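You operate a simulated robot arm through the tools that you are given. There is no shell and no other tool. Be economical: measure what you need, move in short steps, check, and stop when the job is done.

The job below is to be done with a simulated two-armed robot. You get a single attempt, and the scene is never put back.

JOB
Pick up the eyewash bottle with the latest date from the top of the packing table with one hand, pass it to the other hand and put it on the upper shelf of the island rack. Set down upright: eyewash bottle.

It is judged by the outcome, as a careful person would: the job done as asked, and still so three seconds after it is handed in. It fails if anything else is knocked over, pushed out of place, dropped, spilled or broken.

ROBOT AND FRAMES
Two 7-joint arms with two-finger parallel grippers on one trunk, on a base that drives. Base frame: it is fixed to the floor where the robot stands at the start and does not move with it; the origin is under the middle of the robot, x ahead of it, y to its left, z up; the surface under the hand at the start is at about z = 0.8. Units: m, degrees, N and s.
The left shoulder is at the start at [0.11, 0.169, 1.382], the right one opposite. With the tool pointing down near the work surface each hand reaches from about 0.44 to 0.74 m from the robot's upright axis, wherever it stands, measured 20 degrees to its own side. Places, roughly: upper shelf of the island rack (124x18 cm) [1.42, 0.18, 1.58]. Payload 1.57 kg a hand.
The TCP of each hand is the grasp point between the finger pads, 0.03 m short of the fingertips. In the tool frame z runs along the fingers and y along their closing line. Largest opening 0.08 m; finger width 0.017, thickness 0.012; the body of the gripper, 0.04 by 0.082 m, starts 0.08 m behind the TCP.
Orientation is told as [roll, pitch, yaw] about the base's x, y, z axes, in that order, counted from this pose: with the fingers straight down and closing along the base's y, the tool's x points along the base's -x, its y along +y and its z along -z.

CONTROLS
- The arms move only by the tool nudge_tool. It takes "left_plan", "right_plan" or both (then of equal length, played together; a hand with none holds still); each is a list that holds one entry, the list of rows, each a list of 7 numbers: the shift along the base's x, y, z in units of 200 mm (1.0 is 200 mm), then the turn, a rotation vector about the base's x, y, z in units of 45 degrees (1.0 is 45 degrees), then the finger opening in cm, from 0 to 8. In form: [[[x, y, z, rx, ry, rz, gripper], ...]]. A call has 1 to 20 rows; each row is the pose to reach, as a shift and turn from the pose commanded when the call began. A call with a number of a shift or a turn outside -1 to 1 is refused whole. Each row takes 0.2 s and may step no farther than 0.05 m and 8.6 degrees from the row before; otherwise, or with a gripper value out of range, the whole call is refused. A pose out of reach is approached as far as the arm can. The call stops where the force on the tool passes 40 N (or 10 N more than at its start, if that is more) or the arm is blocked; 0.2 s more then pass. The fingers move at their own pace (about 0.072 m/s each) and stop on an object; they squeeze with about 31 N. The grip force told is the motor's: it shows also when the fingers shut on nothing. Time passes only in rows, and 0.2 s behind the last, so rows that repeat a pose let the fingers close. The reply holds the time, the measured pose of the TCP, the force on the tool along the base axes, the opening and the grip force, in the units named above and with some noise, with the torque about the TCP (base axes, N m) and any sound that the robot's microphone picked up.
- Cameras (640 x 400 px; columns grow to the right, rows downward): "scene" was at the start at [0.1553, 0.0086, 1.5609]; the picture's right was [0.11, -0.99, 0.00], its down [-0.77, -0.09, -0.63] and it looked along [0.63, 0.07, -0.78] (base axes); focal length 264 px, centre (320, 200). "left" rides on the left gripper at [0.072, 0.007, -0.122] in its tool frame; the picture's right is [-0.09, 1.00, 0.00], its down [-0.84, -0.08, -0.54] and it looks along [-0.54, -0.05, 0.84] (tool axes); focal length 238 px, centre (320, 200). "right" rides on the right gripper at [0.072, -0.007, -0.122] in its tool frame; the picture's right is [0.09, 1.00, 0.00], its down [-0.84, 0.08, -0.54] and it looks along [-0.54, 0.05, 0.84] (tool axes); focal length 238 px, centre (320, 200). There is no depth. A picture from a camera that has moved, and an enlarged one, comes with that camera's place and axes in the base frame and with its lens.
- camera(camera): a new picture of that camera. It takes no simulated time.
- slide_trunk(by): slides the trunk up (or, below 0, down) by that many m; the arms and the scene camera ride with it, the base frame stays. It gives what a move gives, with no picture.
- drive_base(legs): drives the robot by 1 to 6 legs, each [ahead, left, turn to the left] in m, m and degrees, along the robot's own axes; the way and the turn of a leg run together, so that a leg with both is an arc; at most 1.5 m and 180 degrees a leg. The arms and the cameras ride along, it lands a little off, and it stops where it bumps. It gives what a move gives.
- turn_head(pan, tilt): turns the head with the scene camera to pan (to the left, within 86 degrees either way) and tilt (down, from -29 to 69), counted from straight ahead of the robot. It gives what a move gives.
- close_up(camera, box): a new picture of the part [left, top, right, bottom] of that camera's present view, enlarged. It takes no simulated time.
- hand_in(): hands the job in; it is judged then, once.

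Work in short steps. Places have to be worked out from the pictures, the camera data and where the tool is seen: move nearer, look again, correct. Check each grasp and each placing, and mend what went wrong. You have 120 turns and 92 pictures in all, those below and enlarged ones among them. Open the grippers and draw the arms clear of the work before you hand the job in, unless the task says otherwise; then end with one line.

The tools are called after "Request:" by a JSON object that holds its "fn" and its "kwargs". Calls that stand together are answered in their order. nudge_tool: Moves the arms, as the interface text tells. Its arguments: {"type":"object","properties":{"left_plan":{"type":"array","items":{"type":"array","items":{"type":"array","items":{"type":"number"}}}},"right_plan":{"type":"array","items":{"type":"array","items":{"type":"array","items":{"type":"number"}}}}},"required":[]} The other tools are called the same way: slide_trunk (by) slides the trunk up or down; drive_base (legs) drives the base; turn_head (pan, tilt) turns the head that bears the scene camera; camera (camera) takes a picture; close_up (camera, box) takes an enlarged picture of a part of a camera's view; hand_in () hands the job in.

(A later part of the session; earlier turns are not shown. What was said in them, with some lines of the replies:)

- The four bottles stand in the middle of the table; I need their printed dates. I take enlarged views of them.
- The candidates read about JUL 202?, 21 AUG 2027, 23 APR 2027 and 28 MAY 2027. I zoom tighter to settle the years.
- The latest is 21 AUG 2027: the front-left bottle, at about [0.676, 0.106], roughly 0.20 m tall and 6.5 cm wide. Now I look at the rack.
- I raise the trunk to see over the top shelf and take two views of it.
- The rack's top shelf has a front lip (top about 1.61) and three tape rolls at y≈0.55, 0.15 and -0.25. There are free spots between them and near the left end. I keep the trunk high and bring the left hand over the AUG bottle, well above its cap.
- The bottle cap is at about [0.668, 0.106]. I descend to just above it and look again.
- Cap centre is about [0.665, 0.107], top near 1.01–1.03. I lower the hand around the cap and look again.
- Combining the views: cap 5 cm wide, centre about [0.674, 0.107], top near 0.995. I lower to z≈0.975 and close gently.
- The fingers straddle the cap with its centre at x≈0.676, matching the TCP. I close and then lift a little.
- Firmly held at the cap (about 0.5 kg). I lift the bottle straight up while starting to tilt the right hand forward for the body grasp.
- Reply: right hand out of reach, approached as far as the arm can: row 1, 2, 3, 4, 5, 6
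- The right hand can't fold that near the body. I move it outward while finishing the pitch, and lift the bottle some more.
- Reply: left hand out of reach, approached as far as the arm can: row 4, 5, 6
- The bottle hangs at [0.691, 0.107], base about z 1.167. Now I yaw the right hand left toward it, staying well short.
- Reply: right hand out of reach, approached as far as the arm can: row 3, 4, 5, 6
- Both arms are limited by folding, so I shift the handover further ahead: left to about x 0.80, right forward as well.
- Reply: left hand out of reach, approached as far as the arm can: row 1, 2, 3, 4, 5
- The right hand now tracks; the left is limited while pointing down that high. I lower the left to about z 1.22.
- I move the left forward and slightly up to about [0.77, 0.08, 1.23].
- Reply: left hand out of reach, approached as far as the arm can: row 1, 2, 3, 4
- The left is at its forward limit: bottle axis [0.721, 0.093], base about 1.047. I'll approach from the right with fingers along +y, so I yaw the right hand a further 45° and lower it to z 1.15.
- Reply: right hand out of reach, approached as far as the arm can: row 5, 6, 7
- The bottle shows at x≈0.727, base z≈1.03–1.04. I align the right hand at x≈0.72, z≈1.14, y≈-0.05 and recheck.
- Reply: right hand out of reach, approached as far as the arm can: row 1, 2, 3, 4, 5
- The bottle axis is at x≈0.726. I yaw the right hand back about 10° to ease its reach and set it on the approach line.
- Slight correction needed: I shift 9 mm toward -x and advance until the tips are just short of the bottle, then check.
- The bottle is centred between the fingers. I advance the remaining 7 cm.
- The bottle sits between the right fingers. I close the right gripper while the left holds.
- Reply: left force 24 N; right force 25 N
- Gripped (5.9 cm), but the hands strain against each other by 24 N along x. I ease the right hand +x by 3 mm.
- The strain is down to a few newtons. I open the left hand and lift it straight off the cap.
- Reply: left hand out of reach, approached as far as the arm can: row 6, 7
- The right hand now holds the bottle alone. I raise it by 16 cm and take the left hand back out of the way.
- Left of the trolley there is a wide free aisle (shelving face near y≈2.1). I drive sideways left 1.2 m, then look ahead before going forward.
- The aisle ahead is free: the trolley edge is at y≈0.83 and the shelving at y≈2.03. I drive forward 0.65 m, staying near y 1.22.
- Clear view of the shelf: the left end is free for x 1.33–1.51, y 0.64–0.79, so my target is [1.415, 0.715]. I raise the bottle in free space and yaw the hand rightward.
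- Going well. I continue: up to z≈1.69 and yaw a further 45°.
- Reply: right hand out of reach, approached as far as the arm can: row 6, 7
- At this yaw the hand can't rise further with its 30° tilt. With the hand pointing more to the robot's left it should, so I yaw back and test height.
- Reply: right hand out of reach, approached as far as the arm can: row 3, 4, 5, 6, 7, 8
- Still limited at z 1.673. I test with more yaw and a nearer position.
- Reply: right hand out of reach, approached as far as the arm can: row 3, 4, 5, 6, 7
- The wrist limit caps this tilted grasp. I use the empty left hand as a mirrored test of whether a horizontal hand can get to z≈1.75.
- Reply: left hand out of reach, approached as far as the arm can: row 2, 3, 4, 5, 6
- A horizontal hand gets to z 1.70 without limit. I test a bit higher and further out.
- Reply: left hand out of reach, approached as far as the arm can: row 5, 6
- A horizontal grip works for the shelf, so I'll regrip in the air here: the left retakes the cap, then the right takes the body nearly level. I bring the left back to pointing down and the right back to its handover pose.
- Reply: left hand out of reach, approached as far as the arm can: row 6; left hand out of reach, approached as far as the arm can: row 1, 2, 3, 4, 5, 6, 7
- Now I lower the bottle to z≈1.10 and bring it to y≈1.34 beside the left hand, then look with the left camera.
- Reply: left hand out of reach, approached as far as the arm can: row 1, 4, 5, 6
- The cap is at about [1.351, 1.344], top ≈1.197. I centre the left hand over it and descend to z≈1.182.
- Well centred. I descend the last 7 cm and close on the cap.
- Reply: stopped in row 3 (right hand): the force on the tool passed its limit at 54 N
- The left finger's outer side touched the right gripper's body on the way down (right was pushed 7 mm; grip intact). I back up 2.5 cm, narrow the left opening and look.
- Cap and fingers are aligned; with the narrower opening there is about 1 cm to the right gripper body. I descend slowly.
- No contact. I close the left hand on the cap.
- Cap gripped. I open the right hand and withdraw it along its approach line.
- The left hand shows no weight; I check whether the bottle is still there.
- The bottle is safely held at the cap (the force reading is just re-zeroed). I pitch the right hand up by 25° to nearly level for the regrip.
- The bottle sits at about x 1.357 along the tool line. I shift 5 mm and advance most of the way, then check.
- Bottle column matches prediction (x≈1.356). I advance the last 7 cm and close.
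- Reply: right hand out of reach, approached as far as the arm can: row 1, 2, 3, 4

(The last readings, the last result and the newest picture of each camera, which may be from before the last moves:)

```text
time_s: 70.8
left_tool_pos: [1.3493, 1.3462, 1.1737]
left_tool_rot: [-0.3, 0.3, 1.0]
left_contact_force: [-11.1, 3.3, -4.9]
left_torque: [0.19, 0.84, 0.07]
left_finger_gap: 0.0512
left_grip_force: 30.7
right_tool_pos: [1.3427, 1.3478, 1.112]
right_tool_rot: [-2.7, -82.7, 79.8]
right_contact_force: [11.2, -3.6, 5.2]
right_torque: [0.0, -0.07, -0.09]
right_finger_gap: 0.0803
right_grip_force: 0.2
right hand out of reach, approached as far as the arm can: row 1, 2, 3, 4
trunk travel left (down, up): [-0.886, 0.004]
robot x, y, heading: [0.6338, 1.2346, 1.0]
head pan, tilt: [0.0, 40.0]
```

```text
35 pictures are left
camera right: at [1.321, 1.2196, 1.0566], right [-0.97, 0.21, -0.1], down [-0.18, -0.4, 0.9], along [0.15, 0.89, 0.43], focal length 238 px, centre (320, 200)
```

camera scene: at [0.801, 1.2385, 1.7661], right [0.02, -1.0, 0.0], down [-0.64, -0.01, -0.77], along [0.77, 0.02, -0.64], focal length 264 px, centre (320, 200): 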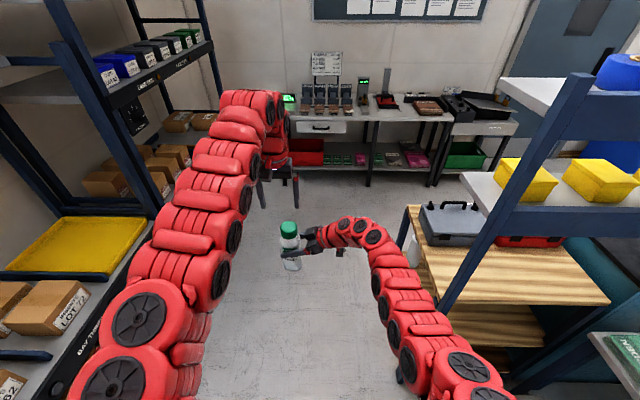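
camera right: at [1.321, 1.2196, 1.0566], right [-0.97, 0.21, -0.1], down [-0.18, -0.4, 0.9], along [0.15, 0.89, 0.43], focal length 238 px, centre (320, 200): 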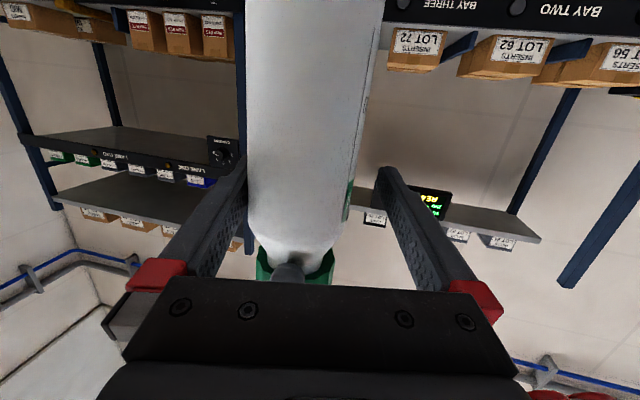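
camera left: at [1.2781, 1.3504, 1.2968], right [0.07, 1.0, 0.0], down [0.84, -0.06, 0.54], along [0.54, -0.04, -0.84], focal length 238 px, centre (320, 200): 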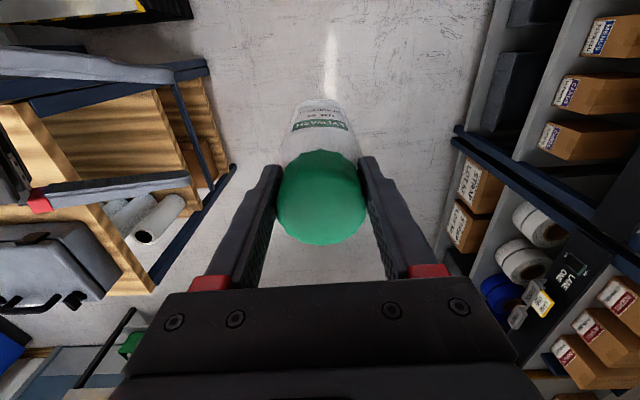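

The right hand can't quite reach that x; it sits 1.3 cm short and one finger touches the bottle lightly. I bring the bottle back by 13 mm with the left hand instead.

Request:
{"fn": "nudge_tool", "kwargs": {"left_plan": [[[-0.035, 0, 0, 0, 0, 0, 3], [-0.065, 0, 0, 0, 0, 0, 3], [-0.065, 0, 0, 0, 0, 0, 3]]]}}

Request:
{"fn": "camera", "kwargs": {"camera": "right"}}

```text
time_s: 71.6
left_tool_pos: [1.3367, 1.3442, 1.1754]
left_tool_rot: [-0.2, -0.1, 0.9]
left_contact_force: [-0.1, -0.1, 0.4]
left_torque: [0.02, 0.03, 0.01]
left_finger_gap: 0.051
left_grip_force: 30.6
right_tool_pos: [1.3406, 1.3478, 1.1112]
right_tool_rot: [-1.4, -82.8, 78.9]
right_contact_force: [-0.7, -0.8, 0.0]
right_torque: [-0.03, 0.01, 0.02]
right_finger_gap: 0.0802
right_grip_force: 0.2
trunk travel left (down, up): [-0.886, 0.004]
robot x, y, heading: [0.637, 1.237, 1.3]
head pan, tilt: [0.0, 40.0]
```

```text
34 pictures are left
camera right: at [1.3195, 1.2187, 1.0555], right [-0.97, 0.21, -0.09], down [-0.17, -0.4, 0.9], along [0.15, 0.89, 0.43], focal length 238 px, centre (320, 200)
```

right: 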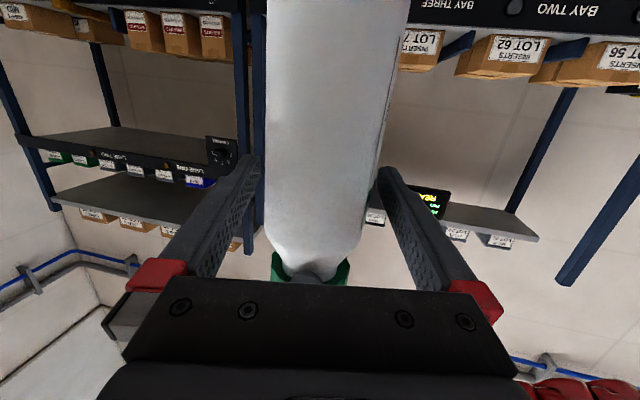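

Centred and no contact force. I close the right hand.

Request:
{"fn": "nudge_tool", "kwargs": {"right_plan": [[[0, 0, 0, 0, 0, 0, 6.8], [0, 0, 0, 0, 0, 0, 4], [0, 0, 0, 0, 0, 0, 4], [0, 0, 0, 0, 0, 0, 4]]]}}

```text
time_s: 72.6
left_tool_pos: [1.3363, 1.346, 1.1764]
left_tool_rot: [-0.1, 0.0, 1.0]
left_contact_force: [-8.6, -1.0, 0.0]
left_torque: [0.21, 0.2, 0.13]
left_finger_gap: 0.0509
left_grip_force: 30.8
right_tool_pos: [1.3415, 1.347, 1.1111]
right_tool_rot: [-1.5, -82.7, 78.8]
right_contact_force: [7.3, 1.8, -0.1]
right_torque: [-0.28, 0.35, -0.08]
right_finger_gap: 0.0585
right_grip_force: 30.6
trunk travel left (down, up): [-0.886, 0.004]
robot x, y, heading: [0.6361, 1.2338, 1.3]
head pan, tilt: [0.0, 40.0]
```

Good grip with little strain. I open the left, lift it off, and take it away to its own side.

Request:
{"fn": "nudge_tool", "kwargs": {"left_plan": [[[0, 0, 0, 0, 0, 0, 6.6], [0, 0, 0, 0, 0, 0, 6.6], [0, 0, 0.15, 0, 0, 0, 6.6], [0, 0, 0.3, 0, 0, 0, 6.6], [0, 0, 0.45, 0, 0, 0, 6.6], [-0.05, 0.2, 0.5, 0, 0, 0, 6.6], [-0.1, 0.4, 0.5, 0, 0, 0, 6.6], [-0.15, 0.6, 0.5, 0, 0, 0, 6.6], [-0.2, 0.8, 0.4, 0, 0, 0, 6.6], [-0.2, 0.8, 0.3, 0, 0, 0, 6.6]]]}}

Request:
{"fn": "camera", "kwargs": {"camera": "right"}}

Request:
{"fn": "camera", "kwargs": {"camera": "scene"}}

```text
time_s: 74.8
left_tool_pos: [1.2967, 1.5051, 1.2382]
left_tool_rot: [-0.2, -0.2, 1.0]
left_contact_force: [-1.1, -0.2, -0.3]
left_torque: [0.0, -0.02, -0.03]
left_finger_gap: 0.0661
left_grip_force: 0.1
right_tool_pos: [1.3411, 1.3468, 1.1098]
right_tool_rot: [-1.3, -82.8, 78.7]
right_contact_force: [1.3, -1.5, -0.6]
right_torque: [-0.04, 0.02, -0.01]
right_finger_gap: 0.0583
right_grip_force: 31.0
trunk travel left (down, up): [-0.886, 0.004]
robot x, y, heading: [0.635, 1.2366, 1.4]
head pan, tilt: [0.0, 40.0]
```

```text
33 pictures are left
camera right: at [1.32, 1.2185, 1.0553], right [-0.97, 0.21, -0.09], down [-0.17, -0.4, 0.9], along [0.15, 0.89, 0.43], focal length 238 px, centre (320, 200)
```

right: 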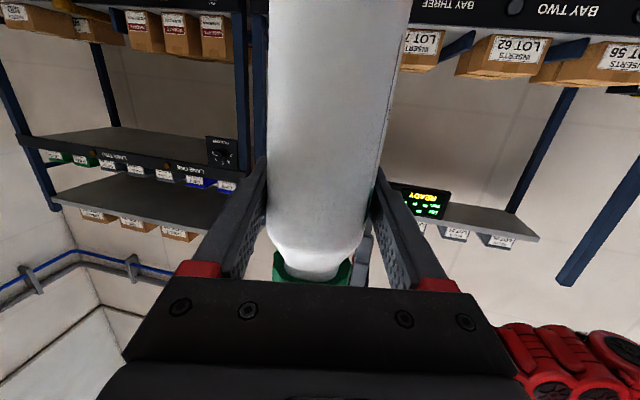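

```text
32 pictures are left
camera scene: at [0.8018, 1.2376, 1.766], right [0.02, -1.0, 0.0], down [-0.64, -0.01, -0.77], along [0.77, 0.02, -0.64], focal length 264 px, centre (320, 200)
```

scene: 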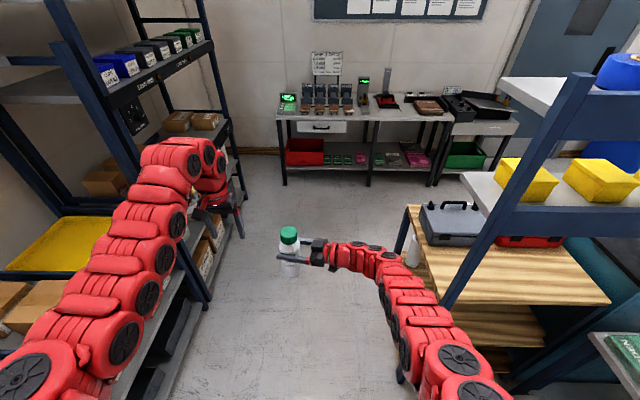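

The regrip is done, with the bottle upright and the hand nearly level. Now I raise and yaw the right hand toward the rack's front direction.

Request:
{"fn": "nudge_tool", "kwargs": {"right_plan": [[[0, -0.08, 0.16, 0, 0, -0.166, 4], [0, -0.16, 0.33, 0, 0, -0.333, 4], [0, -0.24, 0.5, 0, 0, -0.5, 4], [0, -0.32, 0.67, 0, 0, -0.667, 4], [0, -0.4, 0.84, 0, 0, -0.834, 4], [0, -0.5, 1.0, 0, 0, -1.0, 4], [0, -0.5, 1.0, 0, 0, -1.0, 4]]]}}

Request:
{"fn": "nudge_tool", "kwargs": {"right_plan": [[[0, -0.05, 0.16, 0, 0, -0.166, 4], [0, -0.1, 0.33, 0, 0, -0.333, 4], [0, -0.15, 0.5, 0, 0, -0.5, 4], [0, -0.2, 0.67, 0, 0, -0.667, 4], [0, -0.25, 0.84, 0, 0, -0.834, 4], [0, -0.3, 1.0, 0, 0, -1.0, 4], [0, -0.3, 1.0, 0, 0, -1.0, 4]]]}}

Request:
{"fn": "nudge_tool", "kwargs": {"right_plan": [[[0, 0, 0.2, 0, 0, 0, 4], [0, 0, 0.4, 0, 0, 0, 4], [0, 0, 0.6, 0, 0, 0, 4], [0, 0, 0.8, 0, 0, 0, 4], [0, 0, 1.0, 0, 0, 0, 4], [0, 0, 1.0, 0, 0, 0, 4]]]}}

```text
time_s: 76.4
left_tool_pos: [1.2976, 1.5058, 1.2379]
left_tool_rot: [-0.2, -0.1, 0.9]
left_contact_force: [-0.1, -0.6, -0.1]
left_torque: [-0.02, 0.03, -0.02]
left_finger_gap: 0.0659
left_grip_force: 0.1
right_tool_pos: [1.3409, 1.2473, 1.3111]
right_tool_rot: [-1.7, -82.6, 33.9]
right_contact_force: [0.6, -0.1, -4.6]
right_torque: [0.04, 0.0, -0.02]
right_finger_gap: 0.0582
right_grip_force: 31.1
trunk travel left (down, up): [-0.886, 0.004]
robot x, y, heading: [0.631, 1.2388, 1.4]
head pan, tilt: [0.0, 40.0]
```

```text
time_s: 78.0
left_tool_pos: [1.2978, 1.5047, 1.2364]
left_tool_rot: [-0.1, -0.1, 1.0]
left_contact_force: [0.3, 0.5, -1.0]
left_torque: [-0.01, 0.03, -0.02]
left_finger_gap: 0.0657
left_grip_force: 0.1
right_tool_pos: [1.3431, 1.1873, 1.5116]
right_tool_rot: [-1.5, -82.7, -11.2]
right_contact_force: [-0.1, 0.4, -4.8]
right_torque: [0.0, -0.01, -0.02]
right_finger_gap: 0.058
right_grip_force: 31.2
trunk travel left (down, up): [-0.886, 0.004]
robot x, y, heading: [0.6407, 1.2354, 1.2]
head pan, tilt: [0.0, 40.0]
```

```text
time_s: 79.4
left_tool_pos: [1.2986, 1.5052, 1.2381]
left_tool_rot: [-0.3, -0.2, 1.0]
left_contact_force: [0.3, -0.8, -0.2]
left_torque: [0.0, -0.02, -0.01]
left_finger_gap: 0.0656
left_grip_force: 0.0
right_tool_pos: [1.3429, 1.1886, 1.7117]
right_tool_rot: [-2.0, -82.7, -10.7]
right_contact_force: [1.0, 0.3, -5.1]
right_torque: [-0.02, 0.01, 0.01]
right_finger_gap: 0.0585
right_grip_force: 30.7
trunk travel left (down, up): [-0.886, 0.004]
robot x, y, heading: [0.6329, 1.2317, 1.5]
head pan, tilt: [0.0, 40.0]
```

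The hand reaches z 1.71 easily. I raise to about 1.775 and then drive 0.15 m forward, so that the target falls well within reach.

Request:
{"fn": "nudge_tool", "kwargs": {"right_plan": [[[0, 0, 0.16, 0, 0, 0, 4], [0, 0, 0.32, 0, 0, 0, 4], [0, 0, 0.32, 0, 0, 0, 4]]]}}

Request:
{"fn": "drive_base", "kwargs": {"legs": [[0.15, 0, 0]]}}

Request:
{"fn": "turn_head", "kwargs": {"pan": -40, "tilt": 20}}

Request:
{"fn": "camera", "kwargs": {"camera": "scene"}}

```text
time_s: 80.2
left_tool_pos: [1.2968, 1.5046, 1.2372]
left_tool_rot: [-0.2, -0.1, 1.0]
left_contact_force: [0.3, -0.2, -0.6]
left_torque: [-0.01, 0.06, -0.02]
left_finger_gap: 0.0658
left_grip_force: 0.1
right_tool_pos: [1.3439, 1.1894, 1.7749]
right_tool_rot: [-2.6, -82.5, -10.3]
right_contact_force: [-0.3, 0.6, -5.4]
right_torque: [0.01, 0.02, 0.01]
right_finger_gap: 0.0584
right_grip_force: 30.9
trunk travel left (down, up): [-0.886, 0.004]
robot x, y, heading: [0.6383, 1.2361, 1.2]
head pan, tilt: [0.0, 40.0]
```

```text
time_s: 81.5
left_tool_pos: [1.445, 1.5092, 1.239]
left_tool_rot: [-0.2, -0.2, 1.0]
left_contact_force: [-0.3, 0.0, 0.3]
left_torque: [0.01, -0.01, -0.02]
left_finger_gap: 0.0662
left_grip_force: 0.1
right_tool_pos: [1.4884, 1.1926, 1.7765]
right_tool_rot: [-1.7, -82.7, -10.9]
right_contact_force: [-0.4, 0.0, -4.5]
right_torque: [-0.02, 0.04, 0.01]
right_finger_gap: 0.0586
right_grip_force: 31.3
trunk travel left (down, up): [-0.886, 0.004]
robot x, y, heading: [0.7828, 1.2358, 1.3]
head pan, tilt: [0.0, 40.0]
```

```text
time_s: 82.6
left_tool_pos: [1.4465, 1.5076, 1.2379]
left_tool_rot: [-0.3, -0.1, 1.0]
left_contact_force: [-1.1, 0.1, -0.3]
left_torque: [-0.01, -0.03, -0.02]
left_finger_gap: 0.0658
left_grip_force: 0.1
right_tool_pos: [1.4901, 1.1925, 1.7751]
right_tool_rot: [-1.9, -82.7, -10.7]
right_contact_force: [0.4, -0.4, -4.5]
right_torque: [-0.02, 0.01, -0.01]
right_finger_gap: 0.0581
right_grip_force: 30.8
trunk travel left (down, up): [-0.886, 0.004]
robot x, y, heading: [0.782, 1.2389, 1.7]
head pan, tilt: [-40.0, 20.0]
```

```text
31 pictures are left
camera scene: at [0.9375, 1.1818, 1.7976], right [-0.62, -0.78, 0.0], down [-0.27, 0.21, -0.94], along [0.73, -0.59, -0.34], focal length 264 px, centre (320, 200)
```

scene: 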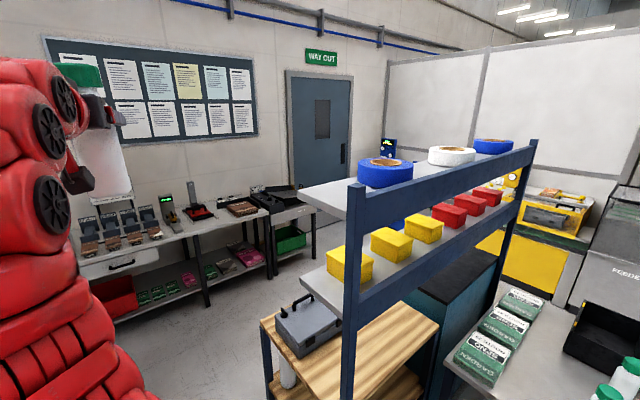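

The bottle appears upright; I zoom on the free shelf end to fix the coordinates.

Request:
{"fn": "close_up", "kwargs": {"camera": "scene", "box": [280, 130, 440, 230]}}

```text
4.00 times, centred on (360, 180) of scene
camera zoom: at [0.9375, 1.1818, 1.7976], right [-0.62, -0.78, 0.0], down [-0.27, 0.21, -0.94], along [0.73, -0.59, -0.34], focal length 1056 px, centre (160, 280)
```

zoom: 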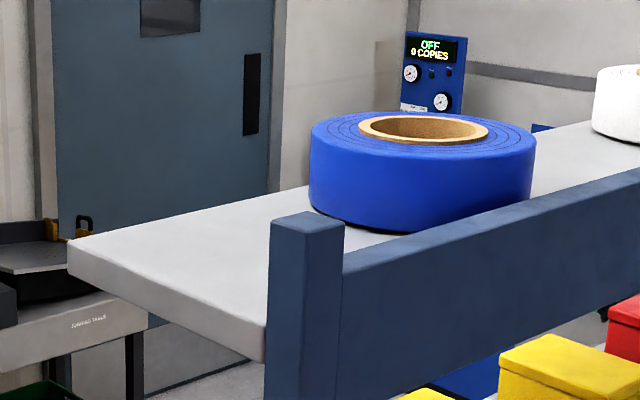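

The free strip is x 1.34–1.50, y 0.635–0.80, so I target [1.395, 0.715] with the hand pointing straight along +x. I move there at z≈1.775, first most of the way.

Request:
{"fn": "nudge_tool", "kwargs": {"right_plan": [[[-0.08, -0.2, 0, 0, 0, 0.04, 4], [-0.16, -0.4, 0, 0, 0, 0.08, 4], [-0.24, -0.6, 0, 0, 0, 0.12, 4], [-0.32, -0.8, 0, 0, 0, 0.16, 4], [-0.4, -1.0, 0, 0, 0, 0.2, 4], [-0.4, -1.0, 0, 0, 0, 0.2, 4]]]}}

Request:
{"fn": "nudge_tool", "kwargs": {"right_plan": [[[-0.02, -0.2, 0, 0, 0, 0, 4], [-0.04, -0.4, 0, 0, 0, 0, 4], [-0.06, -0.6, 0, 0, 0, 0, 4], [-0.075, -0.8, 0, 0, 0, 0, 4], [-0.075, -0.8, 0, 0, 0, 0, 4]]]}}

Request:
{"fn": "camera", "kwargs": {"camera": "scene"}}

Request:
{"fn": "camera", "kwargs": {"camera": "right"}}

```text
time_s: 84.0
left_tool_pos: [1.4474, 1.5095, 1.2368]
left_tool_rot: [-0.3, 0.0, 1.0]
left_contact_force: [-0.1, 0.0, -0.1]
left_torque: [0.02, 0.02, -0.01]
left_finger_gap: 0.0658
left_grip_force: 0.1
right_tool_pos: [1.421, 0.9946, 1.7683]
right_tool_rot: [-2.2, -82.9, -1.3]
right_contact_force: [0.7, 1.7, -4.8]
right_torque: [-0.02, 0.01, -0.03]
right_finger_gap: 0.0583
right_grip_force: 30.9
right hand out of reach, approached as far as the arm can: row 5, 6
trunk travel left (down, up): [-0.886, 0.004]
robot x, y, heading: [0.7869, 1.2358, 1.3]
head pan, tilt: [-40.0, 20.0]
```

```text
time_s: 85.2
left_tool_pos: [1.4479, 1.5087, 1.2377]
left_tool_rot: [-0.2, 0.0, 1.1]
left_contact_force: [-0.1, 1.2, -0.5]
left_torque: [-0.01, -0.02, 0.0]
left_finger_gap: 0.0658
left_grip_force: 0.0
right_tool_pos: [1.4016, 0.8294, 1.7654]
right_tool_rot: [-2.2, -82.9, -1.4]
right_contact_force: [0.6, -0.1, -4.2]
right_torque: [-0.02, 0.01, 0.01]
right_finger_gap: 0.0583
right_grip_force: 31.1
trunk travel left (down, up): [-0.886, 0.004]
robot x, y, heading: [0.7838, 1.2414, 1.7]
head pan, tilt: [-40.0, 20.0]
```

```text
29 pictures are left
camera scene: at [0.9384, 1.1815, 1.7975], right [-0.63, -0.78, 0.0], down [-0.27, 0.21, -0.94], along [0.73, -0.59, -0.34], focal length 264 px, centre (320, 200)
```

scene: 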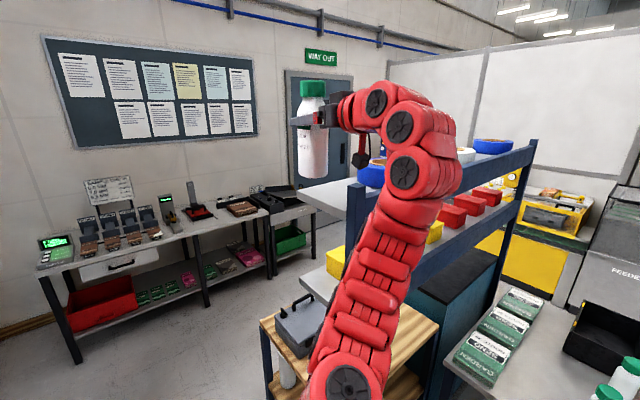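

```text
28 pictures are left
camera right: at [1.2722, 0.8304, 1.7103], right [0.05, 0.99, -0.1], down [-0.43, 0.11, 0.9], along [0.9, -0.01, 0.43], focal length 238 px, centre (320, 200)
```

right: 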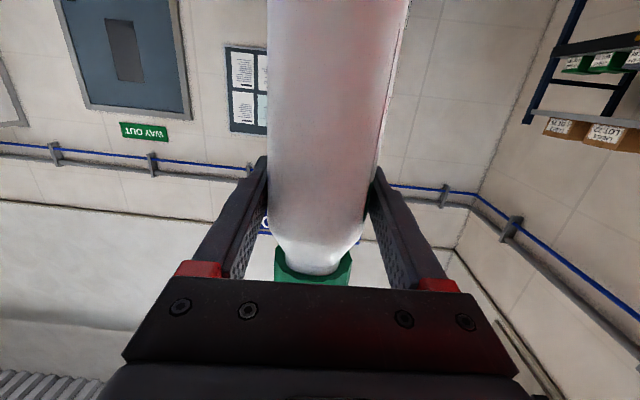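

The bottle is just left of the rack end, clear of everything. I zoom to check uprightness and base height before moving over the shelf.

Request:
{"fn": "close_up", "kwargs": {"camera": "scene", "box": [260, 70, 400, 210]}}

```text
2.86 times, centred on (330, 140) of scene
camera zoom: at [0.9384, 1.1815, 1.7975], right [-0.63, -0.78, 0.0], down [-0.27, 0.21, -0.94], along [0.73, -0.59, -0.34], focal length 754 px, centre (291, 371)
```

zoom: 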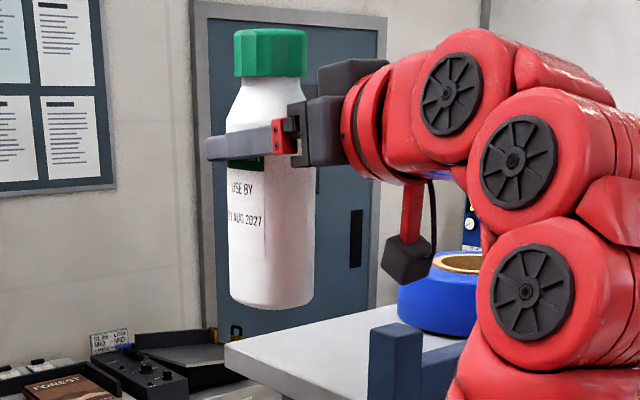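

Bottle upright, base about 0.12 m under the TCP (z≈1.645), above the lip. I move over the target.

Request:
{"fn": "nudge_tool", "kwargs": {"right_plan": [[[-0.01, -0.2, 0, 0, 0, 0, 4], [-0.02, -0.4, 0, 0, 0, 0, 4], [-0.03, -0.57, 0, 0, 0, 0, 4], [-0.03, -0.57, 0, 0, 0, 0, 4]]]}}

Request:
{"fn": "close_up", "kwargs": {"camera": "scene", "box": [280, 80, 440, 220]}}

```text
time_s: 86.2
left_tool_pos: [1.447, 1.5077, 1.2367]
left_tool_rot: [-0.2, -0.1, 1.0]
left_contact_force: [-0.1, 0.4, 0.0]
left_torque: [0.0, -0.03, 0.03]
left_finger_gap: 0.066
left_grip_force: 0.1
right_tool_pos: [1.3973, 0.7164, 1.7685]
right_tool_rot: [-1.8, -82.7, -1.9]
right_contact_force: [0.2, 0.3, -4.5]
right_torque: [0.01, 0.02, -0.01]
right_finger_gap: 0.0583
right_grip_force: 30.7
trunk travel left (down, up): [-0.886, 0.004]
robot x, y, heading: [0.7881, 1.239, 1.4]
head pan, tilt: [-40.0, 20.0]
```

```text
2.86 times, centred on (360, 150) of scene
camera zoom: at [0.9384, 1.1816, 1.7975], right [-0.63, -0.78, 0.0], down [-0.27, 0.21, -0.94], along [0.73, -0.59, -0.34], focal length 754 px, centre (206, 343)
```

zoom: 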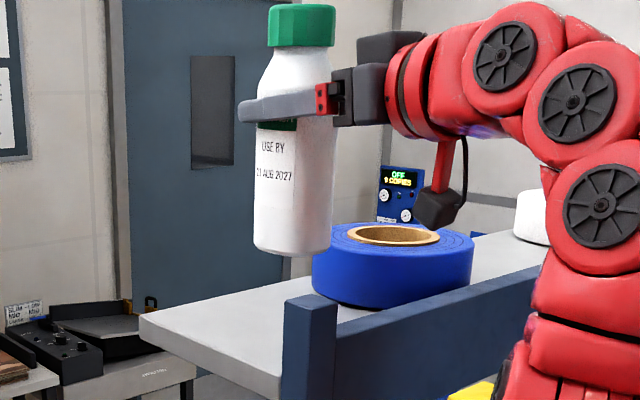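

Positioned above the free end with clear margins to the roll and post. I lower 5 cm and look.

Request:
{"fn": "nudge_tool", "kwargs": {"right_plan": [[[0, 0, -0.08, 0, 0, 0, 4], [0, 0, -0.16, 0, 0, 0, 4], [0, 0, -0.25, 0, 0, 0, 4], [0, 0, -0.25, 0, 0, 0, 4]]]}}

Request:
{"fn": "close_up", "kwargs": {"camera": "scene", "box": [280, 80, 440, 220]}}

```text
time_s: 87.2
left_tool_pos: [1.4465, 1.5076, 1.2382]
left_tool_rot: [-0.2, -0.1, 1.0]
left_contact_force: [-0.5, 0.1, -0.4]
left_torque: [-0.02, -0.02, 0.01]
left_finger_gap: 0.0661
left_grip_force: 0.2
right_tool_pos: [1.3964, 0.7188, 1.7197]
right_tool_rot: [-1.7, -82.7, -2.0]
right_contact_force: [0.4, -0.1, -5.1]
right_torque: [0.0, 0.01, 0.01]
right_finger_gap: 0.0582
right_grip_force: 31.2
trunk travel left (down, up): [-0.886, 0.004]
robot x, y, heading: [0.7874, 1.2398, 1.1]
head pan, tilt: [-40.0, 20.0]
```

```text
2.86 times, centred on (360, 150) of scene
camera zoom: at [0.9378, 1.1811, 1.7976], right [-0.63, -0.78, 0.0], down [-0.27, 0.21, -0.94], along [0.73, -0.59, -0.34], focal length 754 px, centre (206, 343)
```

zoom: 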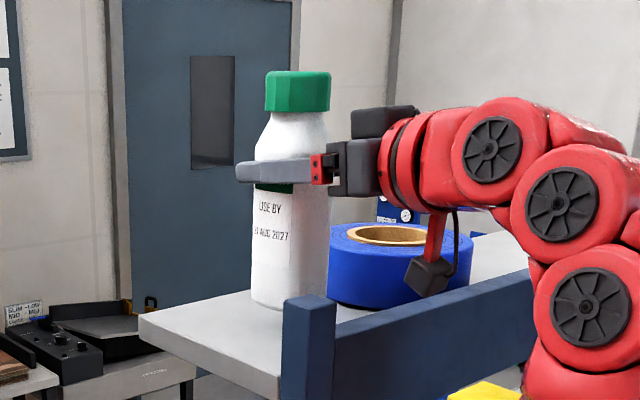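

Clear. I lower in 4 mm steps, watching the vertical force.

Request:
{"fn": "nudge_tool", "kwargs": {"right_plan": [[[0, 0, -0.02, 0, 0, 0, 4], [0, 0, -0.04, 0, 0, 0, 4], [0, 0, -0.06, 0, 0, 0, 4]]]}}

```text
time_s: 88.0
left_tool_pos: [1.4468, 1.5079, 1.2379]
left_tool_rot: [-0.3, -0.1, 1.1]
left_contact_force: [0.3, 0.1, 0.8]
left_torque: [-0.01, -0.01, -0.01]
left_finger_gap: 0.0661
left_grip_force: 0.0
right_tool_pos: [1.3963, 0.718, 1.7074]
right_tool_rot: [-1.5, -82.7, -2.1]
right_contact_force: [0.5, -1.5, -5.0]
right_torque: [0.05, 0.01, 0.02]
right_finger_gap: 0.0584
right_grip_force: 30.5
trunk travel left (down, up): [-0.886, 0.004]
robot x, y, heading: [0.7849, 1.2425, 1.4]
head pan, tilt: [-40.0, 20.0]
```

No contact yet; I continue in smaller steps.

Request:
{"fn": "nudge_tool", "kwargs": {"right_plan": [[[0, 0, -0.015, 0, 0, 0, 4], [0, 0, -0.03, 0, 0, 0, 4], [0, 0, -0.03, 0, 0, 0, 4]]]}}

Request:
{"fn": "close_up", "kwargs": {"camera": "scene", "box": [280, 80, 440, 220]}}

```text
time_s: 88.8
left_tool_pos: [1.4481, 1.5085, 1.2367]
left_tool_rot: [-0.2, -0.2, 1.0]
left_contact_force: [0.4, 0.2, -0.4]
left_torque: [0.01, 0.0, 0.02]
left_finger_gap: 0.066
left_grip_force: 0.0
right_tool_pos: [1.3971, 0.718, 1.7003]
right_tool_rot: [-1.7, -82.7, -1.9]
right_contact_force: [0.0, -0.8, -5.3]
right_torque: [-0.01, -0.01, -0.01]
right_finger_gap: 0.0584
right_grip_force: 30.8
trunk travel left (down, up): [-0.886, 0.004]
robot x, y, heading: [0.7869, 1.2396, 1.2]
head pan, tilt: [-40.0, 20.0]
```

```text
2.86 times, centred on (360, 150) of scene
camera zoom: at [0.9381, 1.181, 1.7975], right [-0.63, -0.78, 0.0], down [-0.27, 0.21, -0.94], along [0.73, -0.59, -0.34], focal length 754 px, centre (206, 343)
```

zoom: 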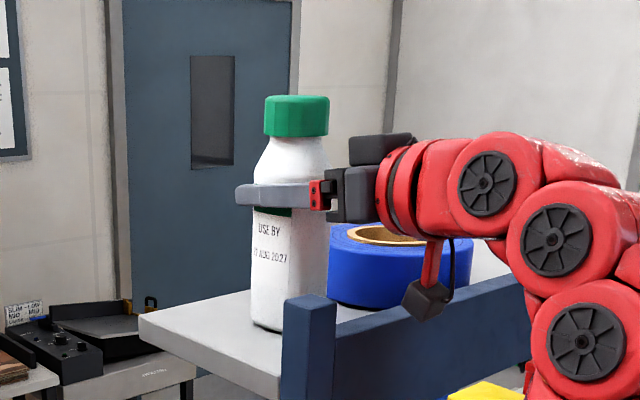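

Nearly down. Two more 3 mm steps.

Request:
{"fn": "nudge_tool", "kwargs": {"right_plan": [[[0, 0, -0.015, 0, 0, 0, 4], [0, 0, -0.015, 0, 0, 0, 4]]]}}

Request:
{"fn": "nudge_tool", "kwargs": {"right_plan": [[[0, 0, -0.012, 0, 0, 0, 4], [0, 0, -0.012, 0, 0, 0, 4]]]}}

```text
time_s: 89.4
left_tool_pos: [1.446, 1.5082, 1.2373]
left_tool_rot: [-0.3, -0.1, 1.0]
left_contact_force: [0.2, 0.4, 1.1]
left_torque: [0.0, 0.03, -0.01]
left_finger_gap: 0.0661
left_grip_force: 0.2
right_tool_pos: [1.3948, 0.7189, 1.6985]
right_tool_rot: [-2.1, -82.8, -1.6]
right_contact_force: [2.4, -1.6, 2.2]
right_torque: [-0.19, -0.02, 0.05]
right_finger_gap: 0.0583
right_grip_force: 30.6
trunk travel left (down, up): [-0.886, 0.004]
robot x, y, heading: [0.784, 1.2392, 1.4]
head pan, tilt: [-40.0, 20.0]
```

```text
time_s: 90.0
left_tool_pos: [1.4461, 1.5091, 1.2389]
left_tool_rot: [-0.2, -0.1, 1.0]
left_contact_force: [0.5, 0.0, 0.0]
left_torque: [-0.01, 0.0, 0.0]
left_finger_gap: 0.0659
left_grip_force: 0.0
right_tool_pos: [1.3938, 0.72, 1.6977]
right_tool_rot: [-3.2, -83.1, -0.7]
right_contact_force: [6.7, -5.8, 26.4]
right_torque: [-0.31, -0.1, -0.02]
right_finger_gap: 0.0584
right_grip_force: 30.8
trunk travel left (down, up): [-0.886, 0.004]
robot x, y, heading: [0.7841, 1.2364, 1.3]
head pan, tilt: [-40.0, 20.0]
```

Standing on the shelf with a 26 N press; I ease up 2 mm and then open gently.

Request:
{"fn": "nudge_tool", "kwargs": {"right_plan": [[[0, 0, 0.01, 0, 0, 0, 4], [0, 0, 0.01, 0, 0, 0, 4]]]}}

```text
time_s: 90.6
left_tool_pos: [1.4447, 1.5087, 1.2381]
left_tool_rot: [-0.2, -0.1, 1.0]
left_contact_force: [-0.8, 0.1, 0.1]
left_torque: [-0.01, 0.0, -0.01]
left_finger_gap: 0.0659
left_grip_force: 0.0
right_tool_pos: [1.3952, 0.7187, 1.6975]
right_tool_rot: [-1.9, -82.7, -1.7]
right_contact_force: [1.8, -1.8, 13.7]
right_torque: [0.03, 0.22, 0.03]
right_finger_gap: 0.0582
right_grip_force: 30.9
trunk travel left (down, up): [-0.886, 0.004]
robot x, y, heading: [0.7903, 1.2384, 1.3]
head pan, tilt: [-40.0, 20.0]
```

Request:
{"fn": "nudge_tool", "kwargs": {"right_plan": [[[0, 0, 0.006, 0, 0, 0, 5.8], [0, 0, 0.006, 0, 0, 0, 6.2], [0, 0, 0.006, 0, 0, 0, 7], [0, 0, 0.006, 0, 0, 0, 8], [0, 0, 0.006, 0, 0, 0, 8]]]}}

Request:
{"fn": "close_up", "kwargs": {"camera": "scene", "box": [280, 80, 440, 220]}}

Request:
{"fn": "camera", "kwargs": {"camera": "right"}}

```text
time_s: 91.8
left_tool_pos: [1.4464, 1.5079, 1.2391]
left_tool_rot: [-0.2, -0.2, 1.0]
left_contact_force: [-0.6, -0.3, 0.3]
left_torque: [-0.01, -0.04, 0.03]
left_finger_gap: 0.0657
left_grip_force: 0.1
right_tool_pos: [1.395, 0.7188, 1.6982]
right_tool_rot: [-2.0, -82.8, -1.8]
right_contact_force: [0.0, 0.5, -0.4]
right_torque: [0.01, -0.02, -0.02]
right_finger_gap: 0.0801
right_grip_force: 0.1
trunk travel left (down, up): [-0.886, 0.004]
robot x, y, heading: [0.7841, 1.2336, 1.4]
head pan, tilt: [-40.0, 20.0]
```

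```text
2.86 times, centred on (360, 150) of scene
camera zoom: at [0.9371, 1.1817, 1.7976], right [-0.63, -0.78, 0.0], down [-0.27, 0.21, -0.94], along [0.73, -0.59, -0.34], focal length 754 px, centre (206, 343)
```

zoom: 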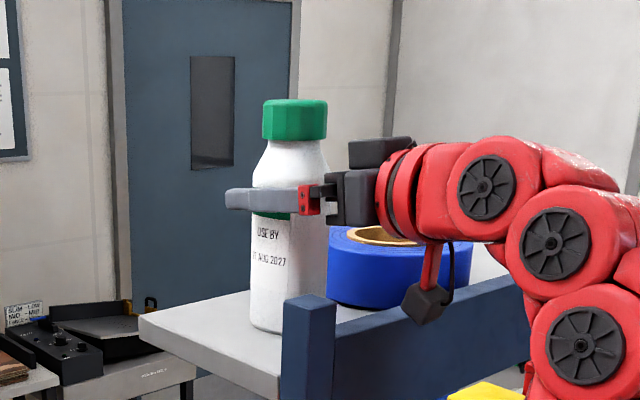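

```text
22 pictures are left
camera right: at [1.2664, 0.7197, 1.6432], right [0.05, 0.99, -0.1], down [-0.43, 0.11, 0.9], along [0.9, -0.01, 0.43], focal length 238 px, centre (320, 200)
```

right: 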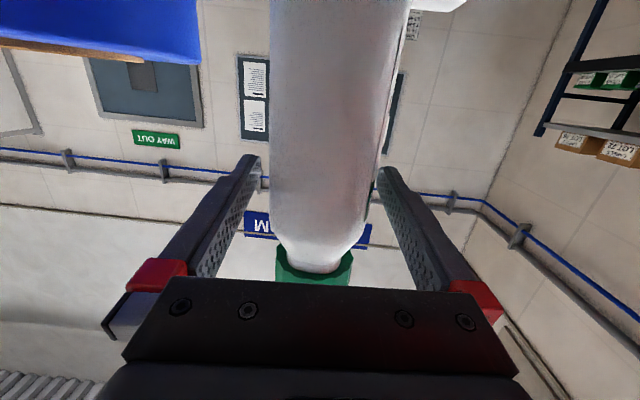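

The bottle stands free on the shelf. I withdraw the hand straight back along the fingers in small steps.

Request:
{"fn": "nudge_tool", "kwargs": {"right_plan": [[[-0.1, 0.006, 0, 0, 0, 0, 8], [-0.2, 0.012, 0, 0, 0, 0, 8], [-0.3, 0.018, 0, 0, 0, 0, 8], [-0.4, 0.024, 0, 0, 0, 0, 8], [-0.5, 0.03, 0, 0, 0, 0, 8]]]}}

Request:
{"fn": "camera", "kwargs": {"camera": "scene"}}

```text
time_s: 93.0
left_tool_pos: [1.446, 1.5094, 1.2383]
left_tool_rot: [-0.3, -0.1, 1.0]
left_contact_force: [0.1, 0.9, 0.0]
left_torque: [-0.01, 0.04, 0.0]
left_finger_gap: 0.0658
left_grip_force: 0.0
right_tool_pos: [1.2944, 0.7252, 1.6985]
right_tool_rot: [-1.8, -82.8, -1.9]
right_contact_force: [0.2, 0.2, -0.6]
right_torque: [0.0, -0.02, -0.04]
right_finger_gap: 0.0801
right_grip_force: 0.0
trunk travel left (down, up): [-0.886, 0.004]
robot x, y, heading: [0.7818, 1.2401, 1.1]
head pan, tilt: [-40.0, 20.0]
```

```text
21 pictures are left
camera scene: at [0.9359, 1.1815, 1.7977], right [-0.63, -0.78, 0.0], down [-0.27, 0.21, -0.94], along [0.73, -0.59, -0.34], focal length 264 px, centre (320, 200)
```

scene: 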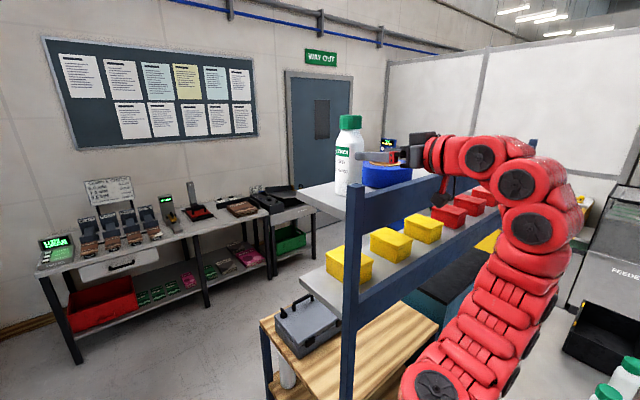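

The hand is off the bottle. I back the base 0.25 m to draw everything clear and verify.

Request:
{"fn": "drive_base", "kwargs": {"legs": [[-0.25, 0, 0]]}}

Request:
{"fn": "camera", "kwargs": {"camera": "scene"}}

Request:
{"fn": "close_up", "kwargs": {"camera": "scene", "box": [290, 90, 450, 210]}}

```text
time_s: 94.8
left_tool_pos: [1.2061, 1.5014, 1.2367]
left_tool_rot: [-0.2, -0.1, 0.7]
left_contact_force: [0.6, -0.2, 0.0]
left_torque: [0.01, -0.02, -0.01]
left_finger_gap: 0.0662
left_grip_force: 0.0
right_tool_pos: [1.0523, 0.7181, 1.6989]
right_tool_rot: [-1.9, -82.7, -1.9]
right_contact_force: [0.6, 0.4, 0.0]
right_torque: [0.01, 0.04, 0.03]
right_finger_gap: 0.0801
right_grip_force: 0.0
trunk travel left (down, up): [-0.886, 0.004]
robot x, y, heading: [0.538, 1.2316, 1.2]
head pan, tilt: [-40.0, 20.0]
```

```text
20 pictures are left
camera scene: at [0.6956, 1.1763, 1.7974], right [-0.63, -0.78, 0.0], down [-0.27, 0.21, -0.94], along [0.73, -0.59, -0.34], focal length 264 px, centre (320, 200)
```

scene: 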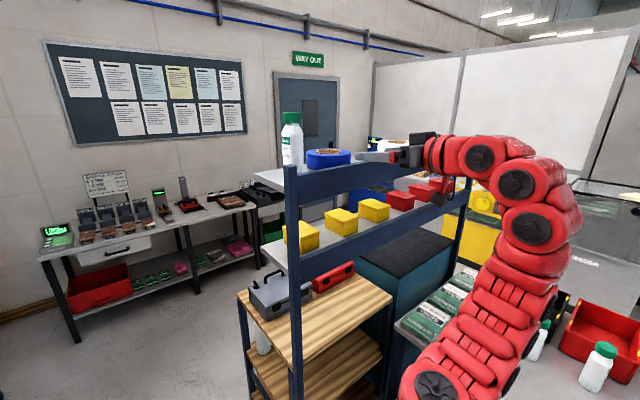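

```text
3.33 times, centred on (370, 150) of scene
camera zoom: at [0.6956, 1.1763, 1.7974], right [-0.63, -0.78, 0.0], down [-0.27, 0.21, -0.94], along [0.73, -0.59, -0.34], focal length 880 px, centre (153, 367)
```

zoom: 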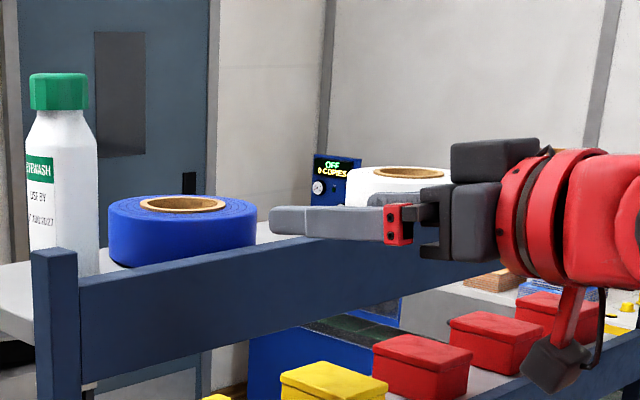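

The bottle stands upright on the upper shelf, the tape rolls are in place, both grippers are open and empty, and the arms are clear. I hand the job in.

Request:
{"fn": "hand_in", "kwargs": {}}

```text
The job is handed in.
```

The eyewash bottle dated 21 AUG 2027, the latest of the four, is standing upright at the left end of the island rack's upper shelf; the left hand picked it up and the right hand placed it, after one extra pass back and forth to get a level grip.
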